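You operate a simulated robot arm through the tools that you are given. There is no shell and no other tool. Be economical: measure what you need, move in short steps, check, and stop when the job is done.

You are at the controls of a simulated two-armed robot. One attempt, no reset.

## Task
Dose 40 ml into the square cup in two strokes and shut the pump.
Fine: hold the white pump stand to work it. Slide the cup under its spout; dial back to SHUT. Spill none, drop nothing. Set down upright: square cup.

Only the result counts: the job must be done as asked and must still hold three seconds after the hand-in. Knocking over, shifting, dropping, spilling or breaking anything else fails it.

## Robot
Two 7-joint arms with two-finger parallel grippers on one trunk, on a base that drives. Base frame: it is fixed to the floor where the robot stands at the start and does not move with it; the origin is under the middle of the robot, x ahead of it, y to its left, z up. Readings come in m, degrees, newtons and seconds.
The left shoulder is at the start at [0.07, 0.163, 1.22], the right one opposite. Places, roughly: brush [0.25, 2, 1]; caddy [-0.25, 2, 1]; clamp knob [0.2, 2.1, 0.9]; clamp stand [0, 2, 1]; dose dial [0.5, -0.1, 1.1]; flat lever [0.5, -0.2, 1.1]; gauge stand [-0.5, 2, 1]; lens (8x8x1 cm) [0, 1.8, 0.9]; lens block [0, 1.75, 1]; meter stand [-1, 2, 1]; pot [0.25, 2, 1]; sliding post [-0.2, 2.1, 0.9]; tray with two handles [-0.5, 1.75, 0.25]; upright lever [-0.4, 2.1, 1]. Payload 3.43 kg a hand.
The TCP of each hand is the grasp point between the finger pads, 0.034 m short of the fingertips. In the tool frame z runs along the fingers and y along their closing line. Largest opening 0.128 m; finger width 0.024, thickness 0.012; the body of the gripper, 0.048 by 0.13 m, starts 0.096 m behind the TCP.
Orientation is told as [roll, pitch, yaw] about the base's x, y, z axes, in that order, counted from this pose: with the fingers straight down and closing along the base's y, the tool's x points along the base's -x, its y along +y and its z along -z.

## Interface
- The arms move only by the tool nudge_tool. It takes "left_commands", "right_commands" or both (then of equal length, played together; a hand with none holds still); each is one flat list of numbers, 6 for each row, row after row: the shift along the tool's x, y, z in units of 300 mm (1.0 is 300 mm), then the turn, a rotation vector about the tool's x, y, z in units of 180 degrees (1.0 is 180 degrees). In form: [dx, dy, dz, ax, ay, az, dx, dy, dz, ax, ay, az, ...]. A call has 1 to 20 rows; each row is the pose to reach, as a shift and turn from the pose commanded when the call began, along the tool's axes at that moment. "left_hand" and "right_hand" are, for a hand that has rows, the gripper command, from -1 (shut) to 1 (fully open), values between in proportion, set as the call begins (left out, the last holds). A call with a number of a shift or a turn outside -1 to 1 is refused whole. Rows are played at 5 a second. More than 0.05 m and 8.6 degrees between two rows, or a gripper value outside its range, and nothing of the call is played. A pose out of reach is approached as far as the arm can. The call stops where the force on the tool passes 40 N (or 10 N more than at its start, if that is more) or the arm is blocked; 0.2 s more then pass. Each finger travels about 0.153 m/s and halts on what it meets, pressing with about 28 N; the grip force reading is that of the motor and also rises with nothing between the fingers. The clock runs only during rows and for 0.2 s after the last one: add rows that repeat a pose to give the fingers time. The reply holds the time, the measured pose of the TCP, the force on the tool along the base axes, the opening and the grip force, in the units named above and with some noise, with the torque about the TCP (base axes, N m) and any sound that the robot's microphone picked up.
- Cameras (640 x 400 px; columns grow to the right, rows downward): "scene" is now at [0.1353, -0.035, 1.458]; the picture's right is [-0.37, -0.93, 0.00], its down [-0.44, 0.18, -0.88] and it looks along [0.82, -0.32, -0.48] (base axes); focal length 214 px, centre (320, 200). "left" rides on the left gripper at [0.076, 0.011, -0.16] in its tool frame; the picture's right is [-0.15, 0.99, 0.00], its down [-0.88, -0.13, -0.46] and it looks along [-0.45, -0.07, 0.89] (tool axes); focal length 234 px, centre (320, 200). "right" rides on the right gripper at [0.076, -0.011, -0.16] in its tool frame; the picture's right is [0.15, 0.99, 0.00], its down [-0.88, 0.13, -0.46] and it looks along [-0.45, 0.07, 0.89] (tool axes); focal length 234 px, centre (320, 200). There is no depth. A picture from a camera that has moved, and an enlarged one, comes with that camera's place and axes in the base frame and with its lens.
- camera(camera): a new picture of that camera. It takes no simulated time.
- lift_body(by): slides the trunk up (or, below 0, down) by that many m; the arms and the scene camera ride with it, the base frame stays. It gives what a move gives, with no picture.
- roll_base(legs): drives the robot by 1 to 6 legs, each [ahead, left, turn to the left] in m, m and degrees, along the robot's own axes; the way and the turn of a leg run together, so that a leg with both is an arc; at most 1.5 m and 180 degrees a leg. The arms and the cameras ride along, it lands a little off, and it stops where it bumps. It gives what a move gives.
- aim_head(pan, tilt): turns the head with the scene camera to pan (to the left, within 86 degrees either way) and tilt (down, from -29 to 69), counted from straight ahead of the robot. It gives what a move gives.
- close_up(camera, box): a new picture of the part [left, top, right, bottom] of that camera's present view, enlarged. It takes no simulated time.
- finish_job(): hands the job in; it is judged then, once.

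Go step by step. Nothing tells you exact positions but the pictures and the camera data: compare them with the known pose of the tool, close in by small moves and look again before you grip or let go. The budget is 120 turns and 92 pictures, counting those below and the enlarged ones. Unless the task says otherwise, let go and move clear before handing in.

The tools are called as a command line: name --argument value ..., lists and objects as JSON in quotes. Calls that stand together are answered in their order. nudge_tool: Moves the arms, as the interface text tells. Its arguments: {"type":"object","properties":{"left_commands":{"type":"array"},"left_hand":{"type":"number"},"right_commands":{"type":"array"},"right_hand":{"type":"number"}},"required":[]} The other tools are called the same way: lift_body (by) slides the trunk up or down; roll_base (legs) drives the base; aim_head (pan, tilt) turns the head that bears the scene camera; camera (camera) takes a picture; close_up (camera, box) takes an enlarged picture of a part of a camera's view; finish_job () hands the job in.

At the start:

```text
t: 0.0
left_ee_pos: [0.5177, 0.0716, 1.3584]
left_tool_rot: [0.1, 0.0, 0.0]
left_ft_force: [-1.1, 0.8, 0.1]
left_ft_torque: [0.04, 0.05, 0.02]
left_opening: 0.128
left_gripper_force: 0.1
right_ee_pos: [0.3883, -0.3482, 1.4261]
right_tool_rot: [0.1, 0.0, 0.0]
right_ft_force: [-0.2, -0.7, 0.1]
right_ft_torque: [0.0, 0.0, 0.01]
right_opening: 0.1281
right_gripper_force: 0.0
trunk travel left (down, up): [-0.7, 0.24]
robot x, y, heading: [0.0012, -0.0006, 0.1]
head pan, tilt: [-21.7, 28.6]
```

scene: 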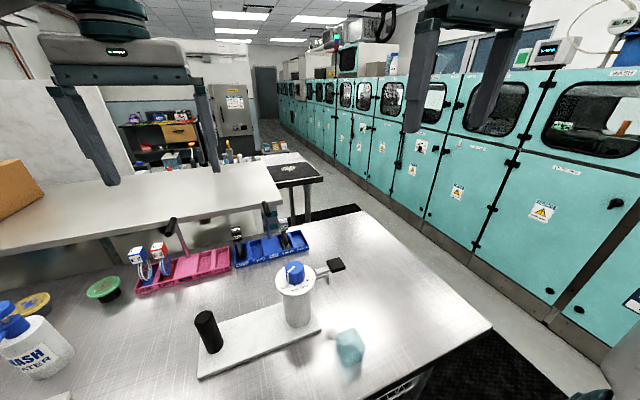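
right: 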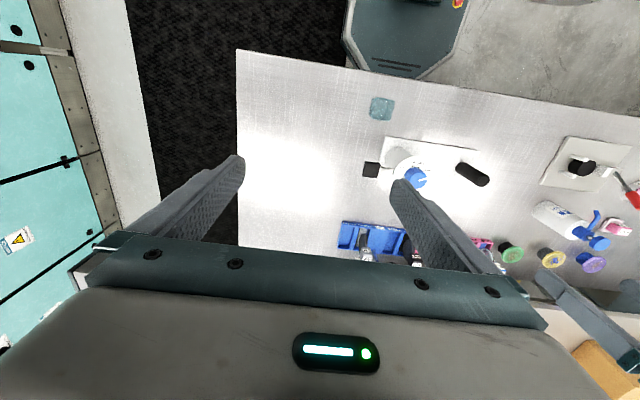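
left: 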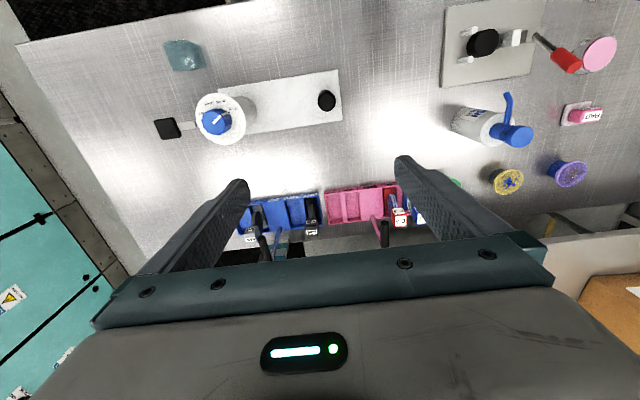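

I see the white pump stand with a blue dial on top, a flat black lever pointing away to the right, a black handle post on its plate, and the square cup nearer to me. First I'll look closely at all of these.

close_up --camera "scene" --box '[180, 220, 400, 390]'

close_up --camera "left" --box '[140, 20, 360, 160]'

close_up --camera "right" --box '[340, 80, 500, 220]'

```text
2.35 times, centred on (290, 305) of scene
camera zoom: at [0.1353, -0.035, 1.458], right [-0.37, -0.93, 0.0], down [-0.44, 0.18, -0.88], along [0.82, -0.32, -0.48], focal length 505 px, centre (391, -47)
```

zoom: 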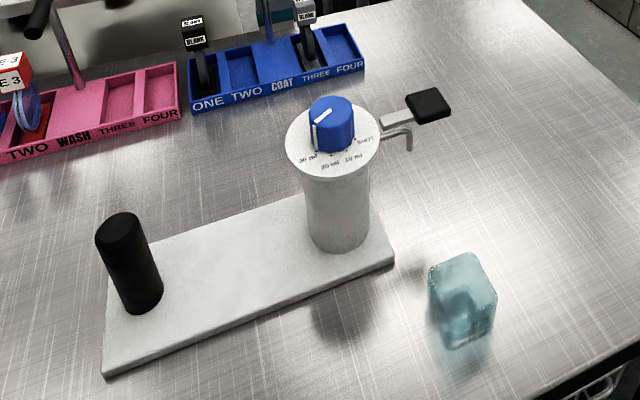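

```text
2.86 times, centred on (250, 90) of left
camera zoom: at [0.4402, 0.0819, 1.5179], right [0.15, 0.99, 0.0], down [0.88, -0.13, 0.46], along [0.45, -0.07, -0.89], focal length 669 px, centre (520, 514)
```

zoom: 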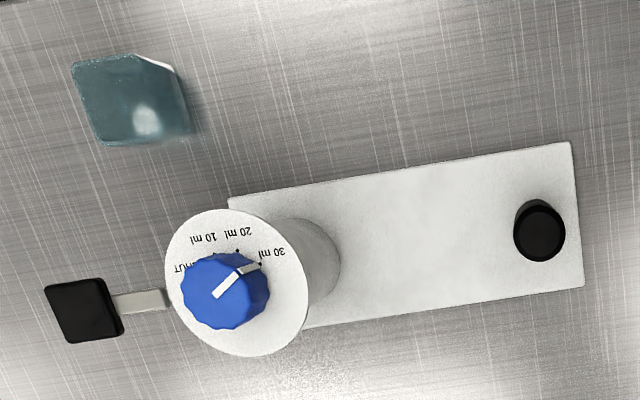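

```text
2.86 times, centred on (420, 150) of right
camera zoom: at [0.3116, -0.3583, 1.587], right [-0.15, 0.99, 0.0], down [0.88, 0.13, 0.46], along [0.45, 0.07, -0.89], focal length 669 px, centre (34, 343)
```

zoom: 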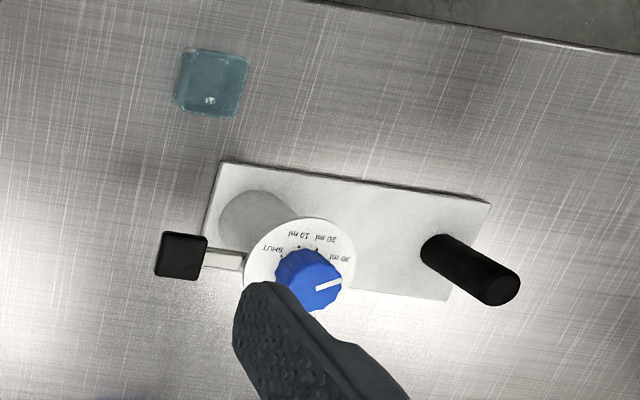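

The dial top is at about (0.476, -0.105, 1.09) and the black handle top at about (0.477, 0.088, 1.04). The lever pad is near (0.477, -0.21, 1.07) and the cup near (0.35, -0.19, 0.9). The dial now seems to point at 30 ml. I'll bring the left hand above the handle and the right hand above the dial to look.

nudge_tool --left_commands '[0.023, 0.009, 0.127, 0, 0, 0, 0.046, 0.018, 0.253, 0, 0, 0, 0.068, 0.027, 0.38, 0, 0, 0, 0.091, 0.037, 0.507, 0, 0, 0, 0.114, 0.046, 0.633, 0, 0, 0, 0.137, 0.055, 0.76, 0, 0, 0]' --right_commands '[-0.007, 0.135, 0.042, 0, 0, 0, -0.013, 0.27, 0.084, 0, 0, 0, -0.02, 0.405, 0.126, 0, 0, 0, -0.027, 0.54, 0.169, 0, 0, 0, -0.033, 0.675, 0.211, 0, 0, 0, -0.04, 0.81, 0.253, 0, 0, 0]'

camera --camera "right"

camera --camera "left"

camera --camera "scene"

```text
t: 1.4
left_ee_pos: [0.4764, 0.0876, 1.1297]
left_tool_rot: [0.0, 0.1, 0.0]
left_ft_force: [0.0, -1.1, 0.6]
left_ft_torque: [0.02, 0.04, 0.01]
left_opening: 0.1277
left_gripper_force: 0.2
right_ee_pos: [0.4039, -0.1345, 1.3577]
right_tool_rot: [0.0, 0.1, -0.1]
right_ft_force: [0.9, 0.0, 0.8]
right_ft_torque: [0.0, 0.02, 0.01]
right_opening: 0.1281
right_gripper_force: 0.0
right hand out of reach, approached as far as the arm can: row 6
trunk travel left (down, up): [-0.7, 0.24]
robot x, y, heading: [0.0019, 0.0001, -0.1]
head pan, tilt: [-21.7, 28.6]
```

```text
85 pictures are left
camera right: at [0.3264, -0.1444, 1.5177], right [-0.14, 0.99, 0.0], down [0.88, 0.13, 0.45], along [0.45, 0.07, -0.89], focal length 234 px, centre (320, 200)
```

right: 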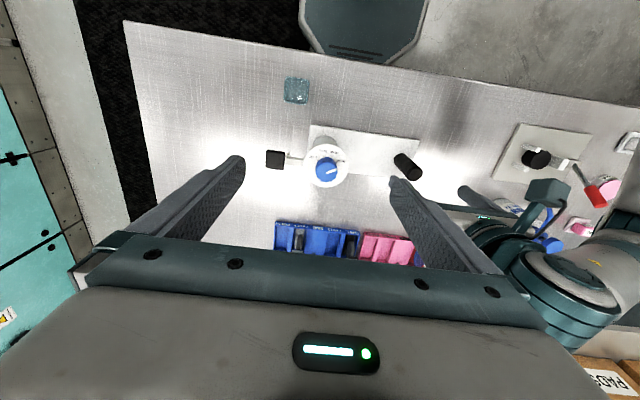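

```text
84 pictures are left
camera left: at [0.4005, 0.0977, 1.2885], right [0.15, 0.99, 0.0], down [0.88, -0.13, 0.45], along [0.45, -0.07, -0.89], focal length 234 px, centre (320, 200)
```

left: 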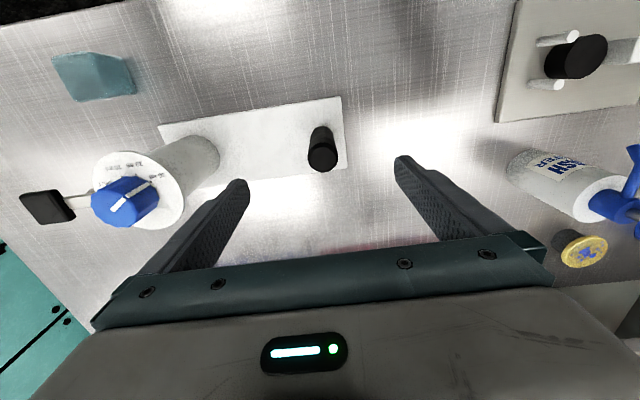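

```text
83 pictures are left
camera scene: at [0.1378, -0.0352, 1.4579], right [-0.37, -0.93, 0.0], down [-0.45, 0.18, -0.88], along [0.81, -0.33, -0.48], focal length 214 px, centre (320, 200)
```

scene: 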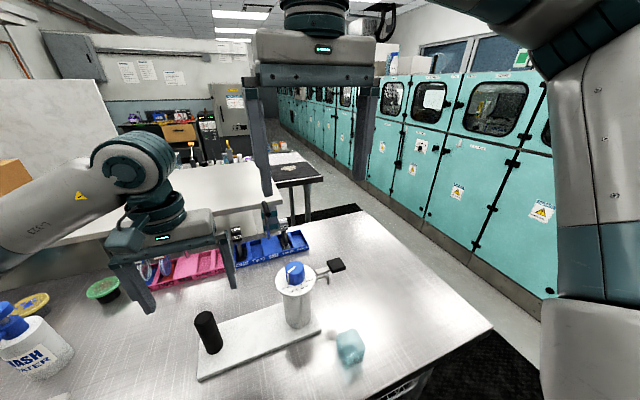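

The left hand sits right over the handle. Before moving on, I'll enlarge the dial from the right camera to read the pointer.

close_up --camera "right" --box '[260, 60, 420, 200]'

close_up --camera "left" --box '[10, 130, 220, 240]'

```text
2.86 times, centred on (340, 130) of right
camera zoom: at [0.3264, -0.1444, 1.5177], right [-0.14, 0.99, 0.0], down [0.88, 0.13, 0.45], along [0.45, 0.07, -0.89], focal length 669 px, centre (263, 400)
```

zoom: 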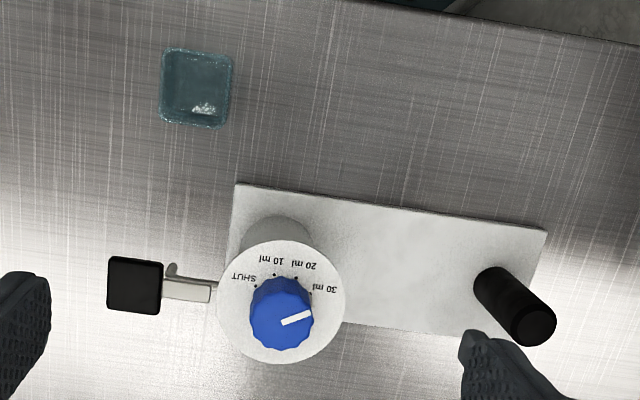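

```text
3.05 times, centred on (115, 185) of left
camera zoom: at [0.4005, 0.0977, 1.2885], right [0.15, 0.99, 0.0], down [0.88, -0.13, 0.45], along [0.45, -0.07, -0.89], focal length 714 px, centre (945, 246)
```

zoom: 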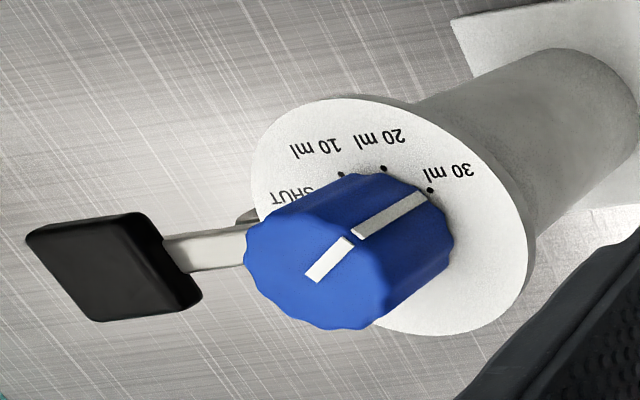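

The dial points at 30 ml, and turning it +yaw goes 20, 10, SHUT in steps of about 42°. The spout tip is near (0.478, -0.188, 1.015), straight ahead (+x) of the cup at (0.354, -0.189). I'll slide the cup +x by pushing it low with two slightly opened fingers, and first I'll place the right hand behind and above it.

nudge_tool --right_commands '[0.056, -0.04, 0.119, 0, 0, 0, 0.111, -0.08, 0.238, 0, 0, 0, 0.167, -0.12, 0.357, 0, 0, 0, 0.223, -0.16, 0.476, 0, 0, 0, 0.279, -0.2, 0.595, 0, -0.037, 0, 0.334, -0.24, 0.714, 0, -0.074, 0, 0.39, -0.28, 0.833, 0, -0.111, 0, 0.39, -0.28, 0.833, 0, -0.111, 0]' --right_hand -0.625

camera --camera "scene"

camera --camera "right"

```text
t: 3.2
left_ee_pos: [0.4742, 0.088, 1.1323]
left_tool_rot: [0.1, 0.0, 0.2]
left_ft_force: [-0.3, 0.6, 0.8]
left_ft_torque: [-0.04, -0.01, 0.01]
left_opening: 0.1279
left_gripper_force: 0.0
right_ee_pos: [0.3939, -0.2072, 1.1914]
right_tool_rot: [0.0, -20.0, 0.0]
right_ft_force: [-0.1, 0.1, 0.0]
right_ft_torque: [0.0, -0.05, -0.01]
right_opening: 0.0242
right_gripper_force: 0.0
right hand out of reach, approached as far as the arm can: row 5, 6, 7, 8
trunk travel left (down, up): [-0.7, 0.24]
robot x, y, heading: [0.0025, 0.0019, 0.1]
head pan, tilt: [-21.7, 28.6]
```

```text
80 pictures are left
camera scene: at [0.1341, -0.0343, 1.4582], right [-0.37, -0.93, 0.0], down [-0.44, 0.18, -0.88], along [0.82, -0.33, -0.48], focal length 214 px, centre (320, 200)
```

scene: 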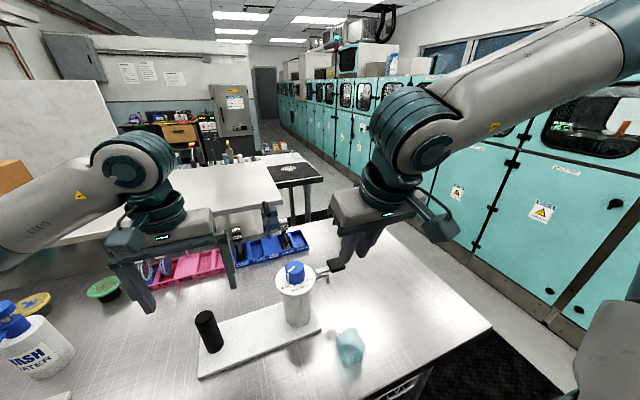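

```text
79 pictures are left
camera right: at [0.2661, -0.2171, 1.3157], right [-0.14, 0.99, -0.05], down [0.67, 0.13, 0.73], along [0.73, 0.07, -0.68], focal length 234 px, centre (320, 200)
```

right: 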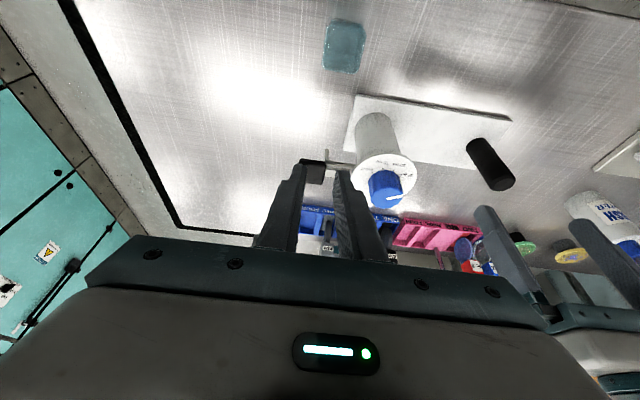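

The right arm can't fold back that far at this spot. Driving the base 0.13 m back will put the push in comfortable reach; both hands are well above everything.

roll_base --legs '[[-0.13, 0, 0]]'

camera --camera "right"

```text
t: 4.5
left_ee_pos: [0.3494, 0.0855, 1.1299]
left_tool_rot: [-0.1, 0.1, 0.0]
left_ft_force: [0.1, 0.8, -0.5]
left_ft_torque: [-0.05, 0.02, 0.01]
left_opening: 0.1282
left_gripper_force: 0.2
right_ee_pos: [0.2655, -0.2074, 1.1902]
right_tool_rot: [0.0, -19.8, -0.2]
right_ft_force: [-0.8, -0.7, -0.9]
right_ft_torque: [-0.01, 0.02, 0.01]
right_opening: 0.0238
right_gripper_force: 0.1
trunk travel left (down, up): [-0.7, 0.24]
robot x, y, heading: [-0.1261, 0.0035, -0.4]
head pan, tilt: [-21.7, 28.6]
```

```text
78 pictures are left
camera right: at [0.1399, -0.2183, 1.3151], right [-0.13, 0.99, -0.05], down [0.67, 0.13, 0.73], along [0.73, 0.06, -0.68], focal length 234 px, centre (320, 200)
```

right: 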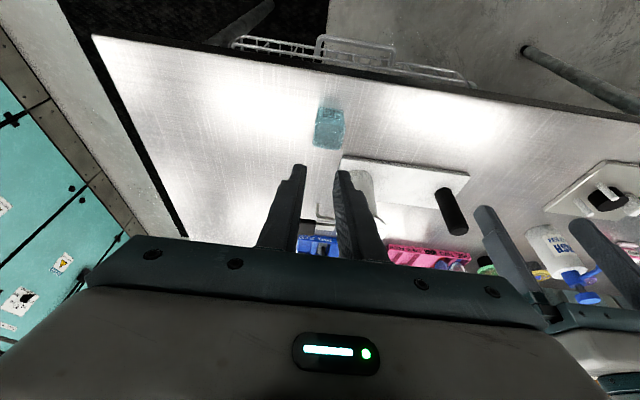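

Now I'll lower the right hand partway behind the cup and check how the commanded pose relates to the measured one.

nudge_tool --right_commands '[0.027, 0.019, 0.12, 0, 0, 0, 0.053, 0.038, 0.24, 0, 0, 0, 0.08, 0.057, 0.36, 0, 0, 0]'

camera --camera "right"

camera --camera "left"

aim_head --pan -20 --tilt 45

camera --camera "scene"

```text
t: 5.3
left_ee_pos: [0.348, 0.086, 1.1305]
left_tool_rot: [0.0, 0.1, -0.1]
left_ft_force: [0.2, -0.5, -0.2]
left_ft_torque: [0.03, 0.0, 0.0]
left_opening: 0.1279
left_gripper_force: 0.1
right_ee_pos: [0.3143, -0.1881, 1.0922]
right_tool_rot: [-0.1, -19.7, -0.4]
right_ft_force: [1.2, 0.3, -0.6]
right_ft_torque: [0.0, 0.02, -0.02]
right_opening: 0.024
right_gripper_force: 0.1
right hand out of reach, approached as far as the arm can: row 1, 2, 3
trunk travel left (down, up): [-0.7, 0.24]
robot x, y, heading: [-0.1312, 0.0039, -0.1]
head pan, tilt: [-21.7, 28.6]
```

```text
77 pictures are left
camera right: at [0.1879, -0.1972, 1.2183], right [-0.13, 0.99, -0.05], down [0.68, 0.13, 0.73], along [0.72, 0.06, -0.69], focal length 234 px, centre (320, 200)
```

right: 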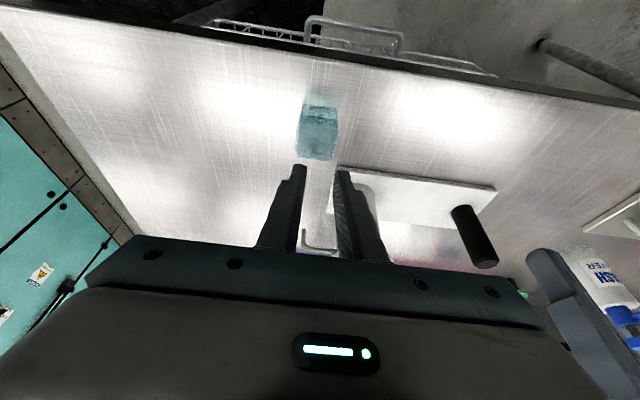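

```text
76 pictures are left
camera left: at [0.2719, 0.0966, 1.2892], right [0.15, 0.99, 0.0], down [0.88, -0.13, 0.45], along [0.45, -0.07, -0.89], focal length 234 px, centre (320, 200)
```

left: 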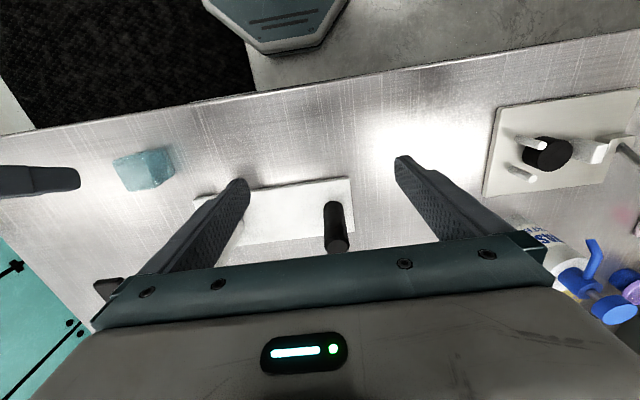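

```text
t: 6.1
left_ee_pos: [0.3474, 0.0862, 1.1305]
left_tool_rot: [0.0, 0.0, -0.1]
left_ft_force: [0.9, -0.3, 0.3]
left_ft_torque: [0.0, -0.03, 0.02]
left_opening: 0.128
left_gripper_force: 0.0
right_ee_pos: [0.3129, -0.1879, 1.0936]
right_tool_rot: [0.0, -19.7, -0.2]
right_ft_force: [-0.4, -0.5, 0.0]
right_ft_torque: [-0.02, -0.02, 0.02]
right_opening: 0.024
right_gripper_force: 0.1
trunk travel left (down, up): [-0.7, 0.24]
robot x, y, heading: [-0.128, -0.0017, -0.1]
head pan, tilt: [-20.0, 45.0]
```

```text
75 pictures are left
camera scene: at [-0.001, -0.0294, 1.4333], right [-0.35, -0.94, 0.0], down [-0.66, 0.24, -0.71], along [0.66, -0.24, -0.71], focal length 214 px, centre (320, 200)
```

scene: 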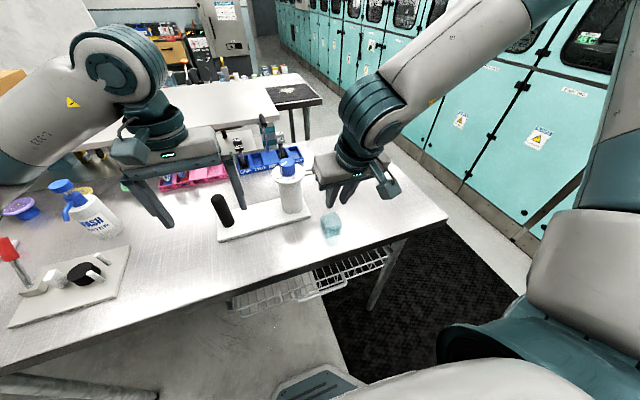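

The forward-tilted hand can't fold back that close. I'll stand the tool vertical instead, start the push so, and tilt only as the push goes forward.

nudge_tool --right_commands '[0.03, 0, -0.011, 0, 0.037, 0, 0.06, 0, -0.022, 0, 0.074, 0, 0.094, 0, -0.034, 0, 0.11, 0, 0.094, 0, -0.034, 0, 0.11, 0]'

```text
t: 7.1
left_ee_pos: [0.3471, 0.0863, 1.1317]
left_tool_rot: [-0.1, 0.0, -0.1]
left_ft_force: [0.2, 0.5, 0.1]
left_ft_torque: [0.0, 0.0, -0.01]
left_opening: 0.128
left_gripper_force: 0.1
right_ee_pos: [0.2822, -0.1864, 1.0927]
right_tool_rot: [0.0, -0.1, -0.3]
right_ft_force: [1.3, 0.2, 0.2]
right_ft_torque: [0.0, 0.02, -0.03]
right_opening: 0.024
right_gripper_force: 0.1
trunk travel left (down, up): [-0.7, 0.24]
robot x, y, heading: [-0.1278, -0.0011, -0.4]
head pan, tilt: [-20.0, 45.0]
```

The vertical pose is reached exactly. I'll look at the cup against the fingers before lowering.

close_up --camera "right" --box '[200, 40, 440, 260]'

close_up --camera "scene" --box '[200, 130, 420, 270]'

```text
1.82 times, centred on (320, 150) of right
camera zoom: at [0.2053, -0.1961, 1.2525], right [-0.14, 0.99, 0.0], down [0.88, 0.13, 0.46], along [0.45, 0.06, -0.89], focal length 426 px, centre (320, 291)
```

zoom: 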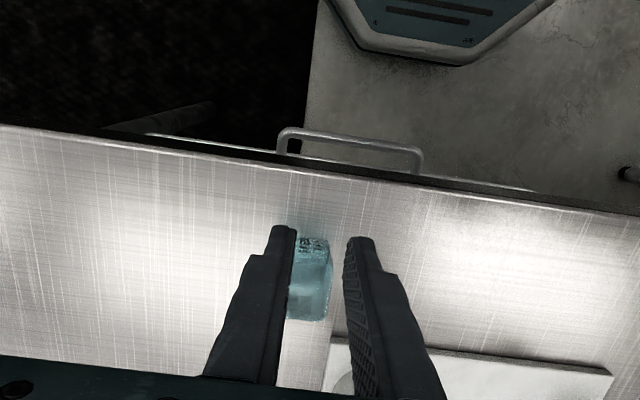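

```text
2.86 times, centred on (310, 200) of scene
camera zoom: at [-0.0011, -0.0292, 1.4332], right [-0.35, -0.94, 0.0], down [-0.66, 0.24, -0.71], along [0.66, -0.24, -0.71], focal length 613 px, centre (349, 200)
```

zoom: 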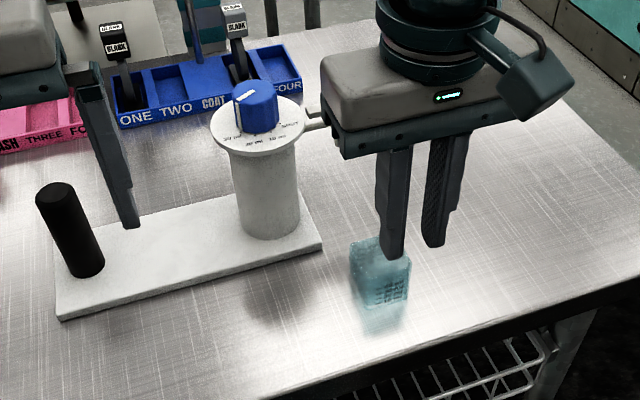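

The cup centre is at about (0.358, -0.192), its near face at x≈0.33. I'll lower the fingers behind it.

nudge_tool --right_commands '[0, -0.015, 0.115, 0, 0, 0, 0, -0.015, 0.23, 0, 0, 0, 0, -0.015, 0.345, 0, 0, 0, 0, -0.015, 0.46, 0, 0, 0]'

close_up --camera "scene" --box '[200, 130, 420, 270]'

camera --camera "right"

```text
t: 8.1
left_ee_pos: [0.3501, 0.0852, 1.1292]
left_tool_rot: [0.1, 0.1, -0.1]
left_ft_force: [0.0, -0.1, 1.0]
left_ft_torque: [0.04, 0.02, 0.02]
left_opening: 0.1278
left_gripper_force: 0.1
right_ee_pos: [0.2826, -0.1922, 0.953]
right_tool_rot: [0.1, 0.0, -0.2]
right_ft_force: [1.1, -0.1, -0.7]
right_ft_torque: [-0.03, 0.0, 0.04]
right_opening: 0.0242
right_gripper_force: 0.0
trunk travel left (down, up): [-0.7, 0.24]
robot x, y, heading: [-0.1277, -0.0009, -0.3]
head pan, tilt: [-20.0, 45.0]
```

```text
2.86 times, centred on (310, 200) of scene
camera zoom: at [0.0009, -0.0301, 1.4331], right [-0.35, -0.94, 0.0], down [-0.66, 0.24, -0.71], along [0.66, -0.24, -0.71], focal length 613 px, centre (349, 200)
```

zoom: 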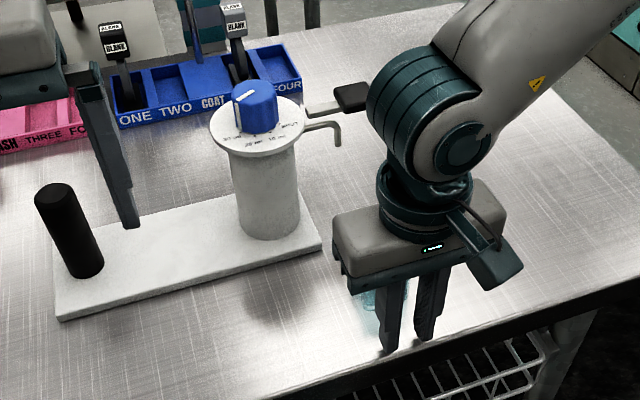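

```text
71 pictures are left
camera right: at [0.2066, -0.2016, 1.1128], right [-0.14, 0.99, 0.0], down [0.88, 0.13, 0.46], along [0.45, 0.07, -0.89], focal length 234 px, centre (320, 200)
```

right: 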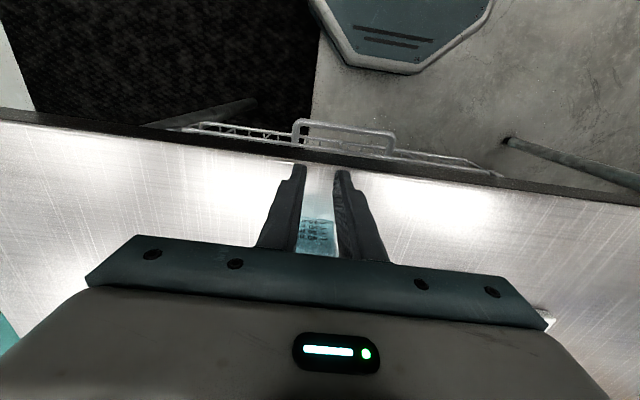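

The fingers are behind the cup and clear of the table. The spout tip reads (0.478, -0.190, 1.015) again. I'll push slowly in +x with the tool upright for the first part.

nudge_tool --right_commands '[-0.04, 0, 0, 0, 0, 0, -0.08, 0, 0, 0, 0, 0, -0.12, 0, 0, 0, 0, 0, -0.15, 0, 0, 0, 0, 0, -0.18, 0, 0, 0, 0, 0, -0.21, 0, 0, 0, 0, 0, -0.24, 0, 0, 0, 0, 0, -0.27, 0, 0, 0, 0, 0, -0.3, 0, 0, 0, 0, 0, -0.325, 0, 0, 0, 0, 0]'

camera --camera "right"

close_up --camera "left" --box '[0, 80, 320, 280]'

```text
t: 10.3
left_ee_pos: [0.3479, 0.0858, 1.1304]
left_tool_rot: [0.0, 0.0, -0.1]
left_ft_force: [-0.3, 0.5, -0.1]
left_ft_torque: [-0.01, 0.0, -0.02]
left_opening: 0.1277
left_gripper_force: 0.0
right_ee_pos: [0.3789, -0.1906, 0.9543]
right_tool_rot: [0.0, -0.1, -0.3]
right_ft_force: [0.1, 0.4, 1.2]
right_ft_torque: [0.02, 0.0, 0.02]
right_opening: 0.0238
right_gripper_force: 0.0
trunk travel left (down, up): [-0.7, 0.24]
robot x, y, heading: [-0.1338, 0.0001, -0.4]
head pan, tilt: [-20.0, 45.0]
```

```text
70 pictures are left
camera right: at [0.3028, -0.2004, 1.114], right [-0.14, 0.99, 0.0], down [0.88, 0.13, 0.46], along [0.45, 0.06, -0.89], focal length 234 px, centre (320, 200)
```

right: 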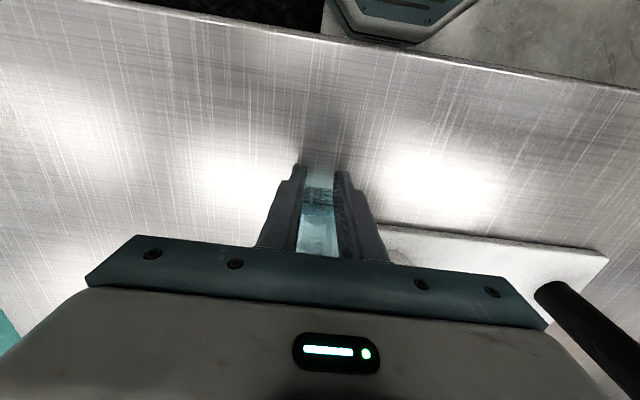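

```text
2.00 times, centred on (160, 180) of left
camera zoom: at [0.2709, 0.0968, 1.2895], right [0.15, 0.99, 0.0], down [0.88, -0.13, 0.46], along [0.45, -0.07, -0.89], focal length 468 px, centre (640, 240)
```

zoom: 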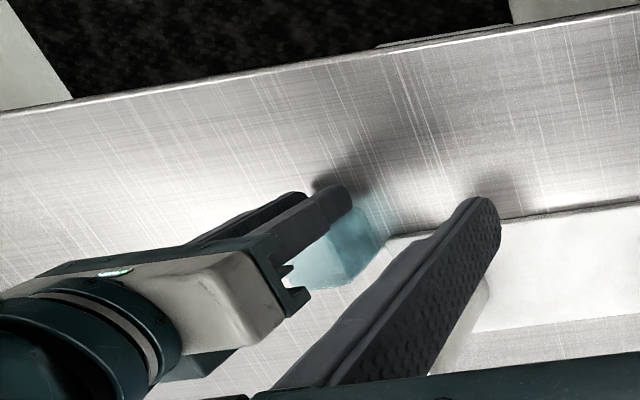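

The cup moves with the fingers. Before going past the plate corner I'll check the gap between cup and plate.

close_up --camera "scene" --box '[260, 140, 400, 240]'

close_up --camera "right" --box '[260, 130, 420, 270]'

```text
4.00 times, centred on (330, 190) of scene
camera zoom: at [-0.0009, -0.0293, 1.4332], right [-0.35, -0.94, 0.0], down [-0.66, 0.24, -0.71], along [0.66, -0.24, -0.71], focal length 858 px, centre (280, 240)
```

zoom: 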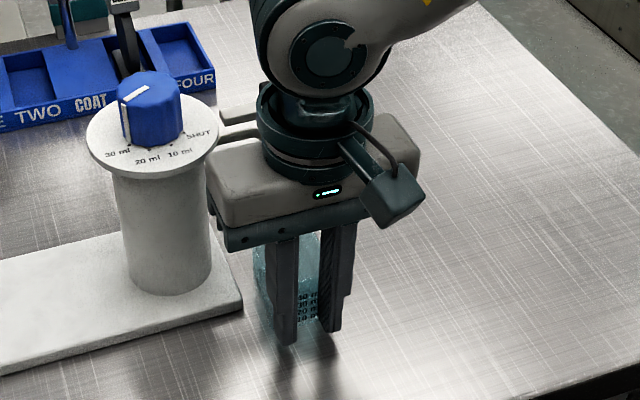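

```text
2.86 times, centred on (340, 200) of right
camera zoom: at [0.3028, -0.2004, 1.114], right [-0.14, 0.99, 0.0], down [0.88, 0.13, 0.46], along [0.45, 0.06, -0.89], focal length 669 px, centre (263, 200)
```

zoom: 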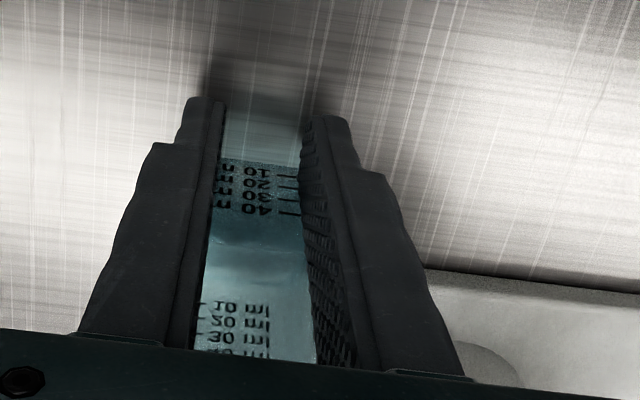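

There's about 13 mm between cup and plate corner. I'll push on to the spout position while tilting the hand back 20° so it stays clear of the lever and disc.

nudge_tool --right_commands '[-0.02, 0, 0, 0, -0.014, 0, -0.04, 0, 0, 0, -0.028, 0, -0.06, 0, 0, 0, -0.042, 0, -0.08, 0, 0, 0, -0.056, 0, -0.1, 0, 0, 0, -0.07, 0, -0.12, 0, 0, 0, -0.084, 0, -0.14, 0, 0, 0, -0.098, 0]'

close_up --camera "scene" --box '[260, 120, 400, 220]'

camera --camera "left"

camera --camera "right"

```text
t: 11.9
left_ee_pos: [0.3466, 0.0866, 1.1302]
left_tool_rot: [0.0, -0.1, 0.0]
left_ft_force: [0.4, 0.0, 0.2]
left_ft_torque: [0.0, 0.02, 0.0]
left_opening: 0.1282
left_gripper_force: 0.1
right_ee_pos: [0.4208, -0.1903, 0.9536]
right_tool_rot: [0.1, -17.8, -0.2]
right_ft_force: [0.7, -0.5, -0.2]
right_ft_torque: [-0.02, -0.03, 0.02]
right_opening: 0.0241
right_gripper_force: 0.1
trunk travel left (down, up): [-0.7, 0.24]
robot x, y, heading: [-0.1272, -0.0001, -0.1]
head pan, tilt: [-20.0, 45.0]
```

```text
4.00 times, centred on (330, 170) of scene
camera zoom: at [-0.0007, -0.0294, 1.4332], right [-0.35, -0.94, 0.0], down [-0.66, 0.24, -0.71], along [0.66, -0.24, -0.71], focal length 858 px, centre (280, 320)
```

zoom: 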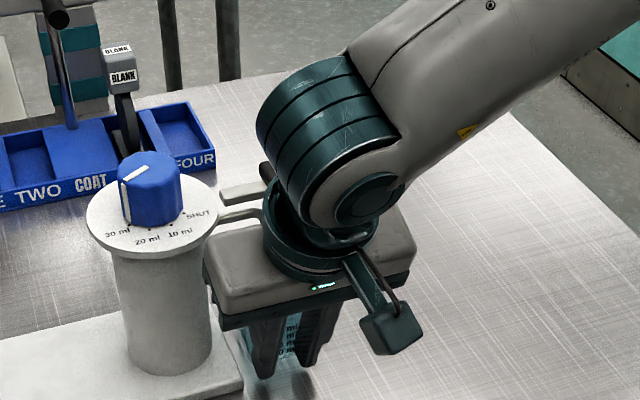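

```text
65 pictures are left
camera left: at [0.2711, 0.0968, 1.2894], right [0.15, 0.99, 0.0], down [0.88, -0.13, 0.46], along [0.45, -0.07, -0.89], focal length 234 px, centre (320, 200)
```

left: 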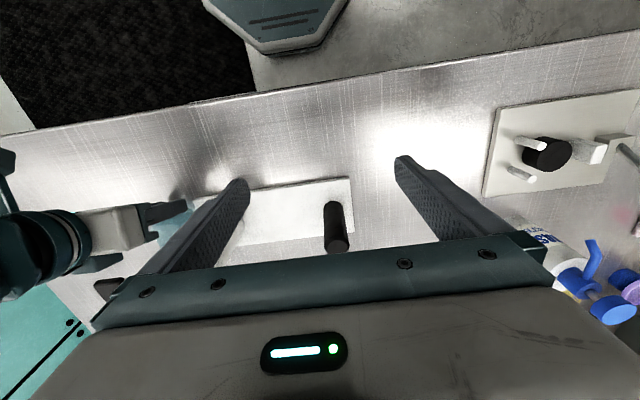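

```text
64 pictures are left
camera right: at [0.2996, -0.2, 1.0832], right [-0.14, 0.99, -0.04], down [0.7, 0.13, 0.7], along [0.7, 0.06, -0.71], focal length 234 px, centre (320, 200)
```

right: 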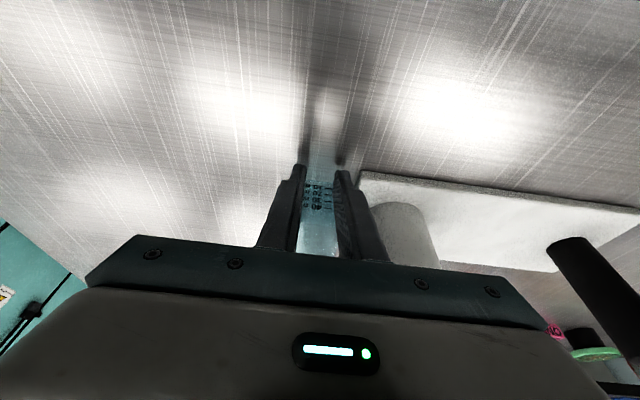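

The cup is about 7 mm short of the spout line. I'll do the last push, then back the hand off and up to look.

nudge_tool --right_commands '[-0.01, 0, 0.003, 0, 0, 0, -0.019, 0, 0.006, 0, 0, 0, -0.019, 0, 0.006, 0, 0, 0, 0.03, 0, -0.01, 0, 0, 0, 0.076, 0, -0.025, 0, 0, 0, 0.076, 0, -0.15, 0, 0, 0, 0.076, 0, -0.3, 0, 0, 0, 0.076, -0.12, -0.4, 0, 0, 0]'

close_up --camera "scene" --box '[240, 120, 380, 220]'

camera --camera "right"

```text
t: 13.7
left_ee_pos: [0.3446, 0.0845, 1.1317]
left_tool_rot: [0.1, -0.1, -0.2]
left_ft_force: [-0.8, -0.7, 0.0]
left_ft_torque: [0.07, -0.04, -0.02]
left_opening: 0.128
left_gripper_force: 0.1
right_ee_pos: [0.3605, -0.2265, 1.063]
right_tool_rot: [0.1, -17.8, -0.1]
right_ft_force: [-0.5, 0.1, -0.3]
right_ft_torque: [0.03, -0.04, 0.0]
right_opening: 0.0243
right_gripper_force: 0.0
trunk travel left (down, up): [-0.7, 0.24]
robot x, y, heading: [-0.1281, -0.0027, -0.2]
head pan, tilt: [-20.0, 45.0]
```

```text
4.00 times, centred on (310, 170) of scene
camera zoom: at [-0.003, -0.0323, 1.4333], right [-0.35, -0.94, 0.0], down [-0.66, 0.25, -0.71], along [0.66, -0.24, -0.71], focal length 858 px, centre (360, 320)
```

zoom: 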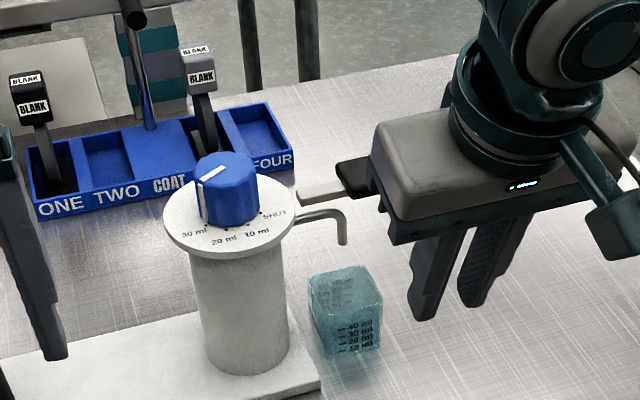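

```text
62 pictures are left
camera right: at [0.2382, -0.238, 1.1918], right [-0.14, 0.99, -0.04], down [0.7, 0.13, 0.7], along [0.7, 0.07, -0.71], focal length 234 px, centre (320, 200)
```

right: 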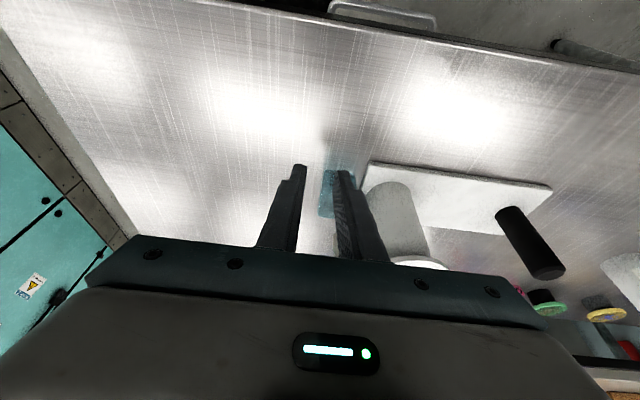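

The cup now stands centred under the spout at about (0.476, -0.194) and upright. I'll lift the right hand clear, straighten it, and then drive forward.

nudge_tool --right_commands '[-0.04, 0, -0.135, 0, 0.025, 0, -0.086, 0, -0.27, 0, 0.05, 0, -0.13, 0, -0.405, 0, 0.075, 0, -0.173, 0, -0.54, 0, 0.099, 0]' --right_hand 0.2

roll_base --legs '[[0.1, 0, 0]]'

camera --camera "left"

camera --camera "right"

```text
t: 14.7
left_ee_pos: [0.3473, 0.0864, 1.131]
left_tool_rot: [0.0, 0.0, -0.1]
left_ft_force: [0.8, -0.1, 0.7]
left_ft_torque: [0.03, -0.01, 0.0]
left_opening: 0.128
left_gripper_force: 0.0
right_ee_pos: [0.3598, -0.2284, 1.2322]
right_tool_rot: [0.0, 0.1, -0.2]
right_ft_force: [0.3, -0.1, -0.3]
right_ft_torque: [-0.03, 0.02, 0.01]
right_opening: 0.0769
right_gripper_force: 0.1
trunk travel left (down, up): [-0.7, 0.24]
robot x, y, heading: [-0.1311, 0.0037, -0.3]
head pan, tilt: [-20.0, 45.0]
```

```text
t: 15.8
left_ee_pos: [0.4444, 0.0865, 1.132]
left_tool_rot: [-0.1, 0.0, 0.0]
left_ft_force: [0.5, -0.6, 0.1]
left_ft_torque: [0.01, 0.03, -0.02]
left_opening: 0.1279
left_gripper_force: 0.0
right_ee_pos: [0.4601, -0.227, 1.2308]
right_tool_rot: [0.0, 0.1, -0.1]
right_ft_force: [-0.8, 0.4, -0.3]
right_ft_torque: [0.0, -0.01, 0.01]
right_opening: 0.0768
right_gripper_force: 0.0
trunk travel left (down, up): [-0.7, 0.24]
robot x, y, heading: [-0.0248, -0.0004, -0.1]
head pan, tilt: [-20.0, 45.0]
```

```text
61 pictures are left
camera left: at [0.3691, 0.097, 1.2898], right [0.15, 0.99, 0.0], down [0.88, -0.13, 0.46], along [0.45, -0.07, -0.89], focal length 234 px, centre (320, 200)
```

left: 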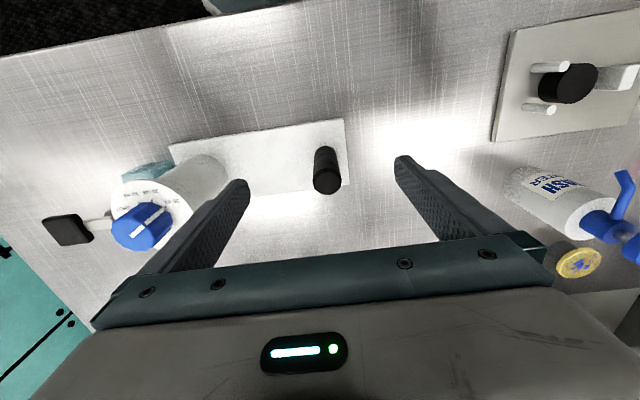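

```text
60 pictures are left
camera right: at [0.3835, -0.238, 1.3914], right [-0.14, 0.99, 0.0], down [0.88, 0.13, 0.45], along [0.45, 0.07, -0.89], focal length 234 px, centre (320, 200)
```

right: 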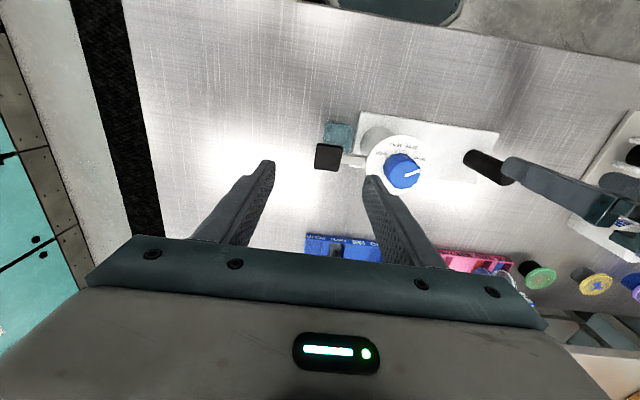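

The handle is confirmed at (0.48, 0.088). I'll move the left hand over it and lower it so the open fingers straddle it.

nudge_tool --left_commands '[-0.113, 0.006, 0, 0, 0, 0, -0.113, 0.006, 0.14, 0, 0, 0, -0.113, 0.006, 0.28, 0, 0, 0, -0.113, 0.006, 0.42, 0, 0, 0]'

camera --camera "left"

camera --camera "scene"

```text
t: 16.8
left_ee_pos: [0.48, 0.087, 1.0065]
left_tool_rot: [-0.1, 0.0, -0.1]
left_ft_force: [-0.1, 0.2, 0.8]
left_ft_torque: [-0.01, 0.0, -0.03]
left_opening: 0.128
left_gripper_force: 0.1
right_ee_pos: [0.4618, -0.2276, 1.2316]
right_tool_rot: [0.0, 0.0, 0.0]
right_ft_force: [0.1, -0.5, -0.5]
right_ft_torque: [-0.02, 0.0, -0.04]
right_opening: 0.0766
right_gripper_force: 0.1
trunk travel left (down, up): [-0.7, 0.24]
robot x, y, heading: [-0.0316, 0.001, -0.2]
head pan, tilt: [-20.0, 45.0]
```

```text
59 pictures are left
camera left: at [0.4033, 0.0985, 1.1648], right [0.15, 0.99, 0.0], down [0.88, -0.13, 0.46], along [0.45, -0.07, -0.89], focal length 234 px, centre (320, 200)
```

left: 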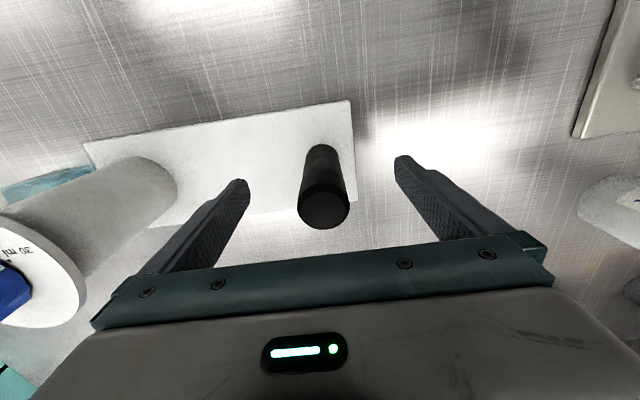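

```text
58 pictures are left
camera scene: at [0.0982, -0.0292, 1.4333], right [-0.34, -0.94, 0.0], down [-0.66, 0.24, -0.71], along [0.66, -0.24, -0.71], focal length 214 px, centre (320, 200)
```

scene: 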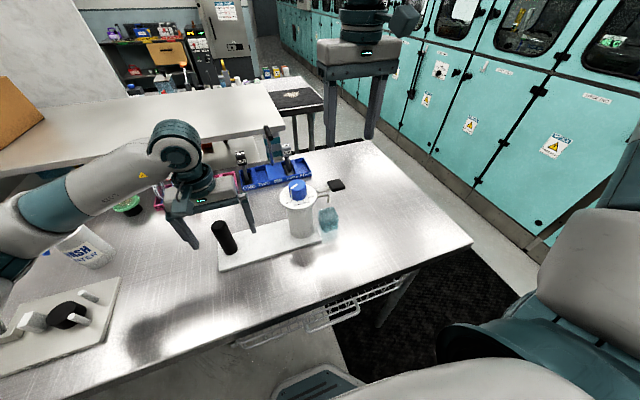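

The handle reads about (0.473, 0.091), so I'll shift 4 mm and close on it.

nudge_tool --left_commands '[0.015, 0.013, 0, 0, 0, 0, 0.015, 0.013, 0, 0, 0, 0, 0.015, 0.013, 0, 0, 0, 0, 0.015, 0.013, 0, 0, 0, 0]' --left_hand -1

camera --camera "left"

```text
t: 17.8
left_ee_pos: [0.4768, 0.0916, 1.0053]
left_tool_rot: [0.0, 0.0, 0.0]
left_ft_force: [0.4, 0.8, 0.1]
left_ft_torque: [0.49, -0.12, -0.04]
left_opening: 0.0355
left_gripper_force: 27.5
right_ee_pos: [0.4598, -0.2289, 1.2309]
right_tool_rot: [0.0, 0.1, -0.2]
right_ft_force: [-1.0, 0.5, 0.2]
right_ft_torque: [0.01, 0.0, 0.04]
right_opening: 0.0767
right_gripper_force: 0.1
trunk travel left (down, up): [-0.7, 0.24]
robot x, y, heading: [-0.029, -0.0042, 0.2]
head pan, tilt: [-20.0, 45.0]
```

```text
57 pictures are left
camera left: at [0.3989, 0.1026, 1.1645], right [0.15, 0.99, 0.0], down [0.88, -0.13, 0.46], along [0.45, -0.07, -0.89], focal length 234 px, centre (320, 200)
```

left: 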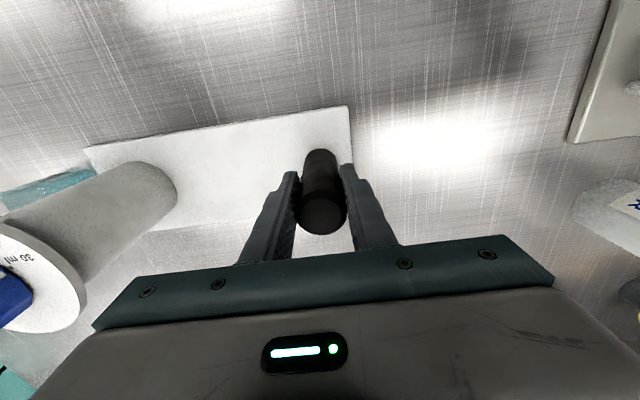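

The handle is gripped firmly (opening 35 mm). Now the right hand goes above the dial, yawed -60° so the fingers will clear the lever while turning.

nudge_tool --right_commands '[-0.007, 0.051, 0.03, 0, 0, 0.0417, -0.013, 0.102, 0.059, 0, 0, 0.0833, -0.02, 0.153, 0.089, 0, 0, 0.125, -0.027, 0.203, 0.119, 0, 0, 0.1667, -0.033, 0.254, 0.148, 0, 0, 0.2083, -0.04, 0.305, 0.178, 0, 0, 0.25, -0.047, 0.356, 0.207, 0, 0, 0.2917, -0.053, 0.407, 0.237, 0, 0, 0.3333]' --right_hand 0.09

camera --camera "right"

camera --camera "scene"

```text
t: 19.6
left_ee_pos: [0.4731, 0.0913, 1.0059]
left_tool_rot: [0.0, 0.0, -0.1]
left_ft_force: [-0.6, -0.4, 0.5]
left_ft_torque: [0.54, -0.04, -0.01]
left_opening: 0.0355
left_gripper_force: 28.1
right_ee_pos: [0.4425, -0.1251, 1.1736]
right_tool_rot: [0.1, -0.1, -60.2]
right_ft_force: [0.3, -1.3, 1.1]
right_ft_torque: [-0.02, -0.04, 0.0]
right_opening: 0.0696
right_gripper_force: 0.1
right hand out of reach, approached as far as the arm can: row 7, 8
trunk travel left (down, up): [-0.7, 0.24]
robot x, y, heading: [-0.0281, -0.0009, -0.3]
head pan, tilt: [-20.0, 45.0]
```

```text
56 pictures are left
camera right: at [0.394, -0.0637, 1.3338], right [0.79, 0.62, 0.0], down [0.55, -0.7, 0.46], along [0.28, -0.36, -0.89], focal length 234 px, centre (320, 200)
```

right: 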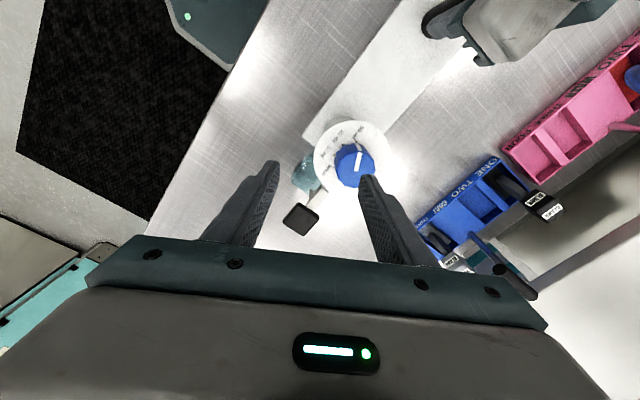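

```text
55 pictures are left
camera scene: at [0.0958, -0.0296, 1.4333], right [-0.34, -0.94, 0.0], down [-0.66, 0.24, -0.71], along [0.67, -0.24, -0.71], focal length 214 px, centre (320, 200)
```

scene: 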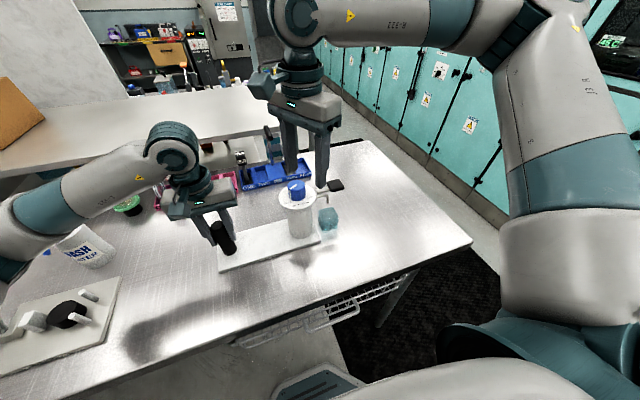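

The arm stops a bit short with this yaw. I'll unwind the yaw to 0, which should be kinder to the wrist, while heading for the dial.

nudge_tool --right_commands '[0, 0, 0, 0, 0, -0.0417, 0, 0, 0, 0, 0, -0.0833, 0, 0, 0, 0, 0, -0.125, 0, 0.02, 0, 0, 0, -0.1667, 0, 0.04, 0, 0, 0, -0.2083, 0, 0.07, 0, 0, 0, -0.25, 0, 0.1, 0, 0, 0, -0.2917, 0, 0.127, 0, 0, 0, -0.3333, 0, 0.127, 0, 0, 0, -0.3333]'

```text
t: 21.6
left_ee_pos: [0.4761, 0.0933, 1.0056]
left_tool_rot: [0.0, -0.1, -0.1]
left_ft_force: [0.1, 2.0, 2.0]
left_ft_torque: [-0.65, 0.01, -0.12]
left_opening: 0.0357
left_gripper_force: 28.3
right_ee_pos: [0.4641, -0.122, 1.1771]
right_tool_rot: [0.1, -0.1, -0.2]
right_ft_force: [0.6, 0.4, 0.2]
right_ft_torque: [0.04, 0.0, 0.02]
right_opening: 0.0698
right_gripper_force: 0.0
right hand out of reach, approached as far as the arm can: row 6, 7, 8, 9
trunk travel left (down, up): [-0.7, 0.24]
robot x, y, heading: [-0.0251, 0.0032, -0.0]
head pan, tilt: [-20.0, 45.0]
```

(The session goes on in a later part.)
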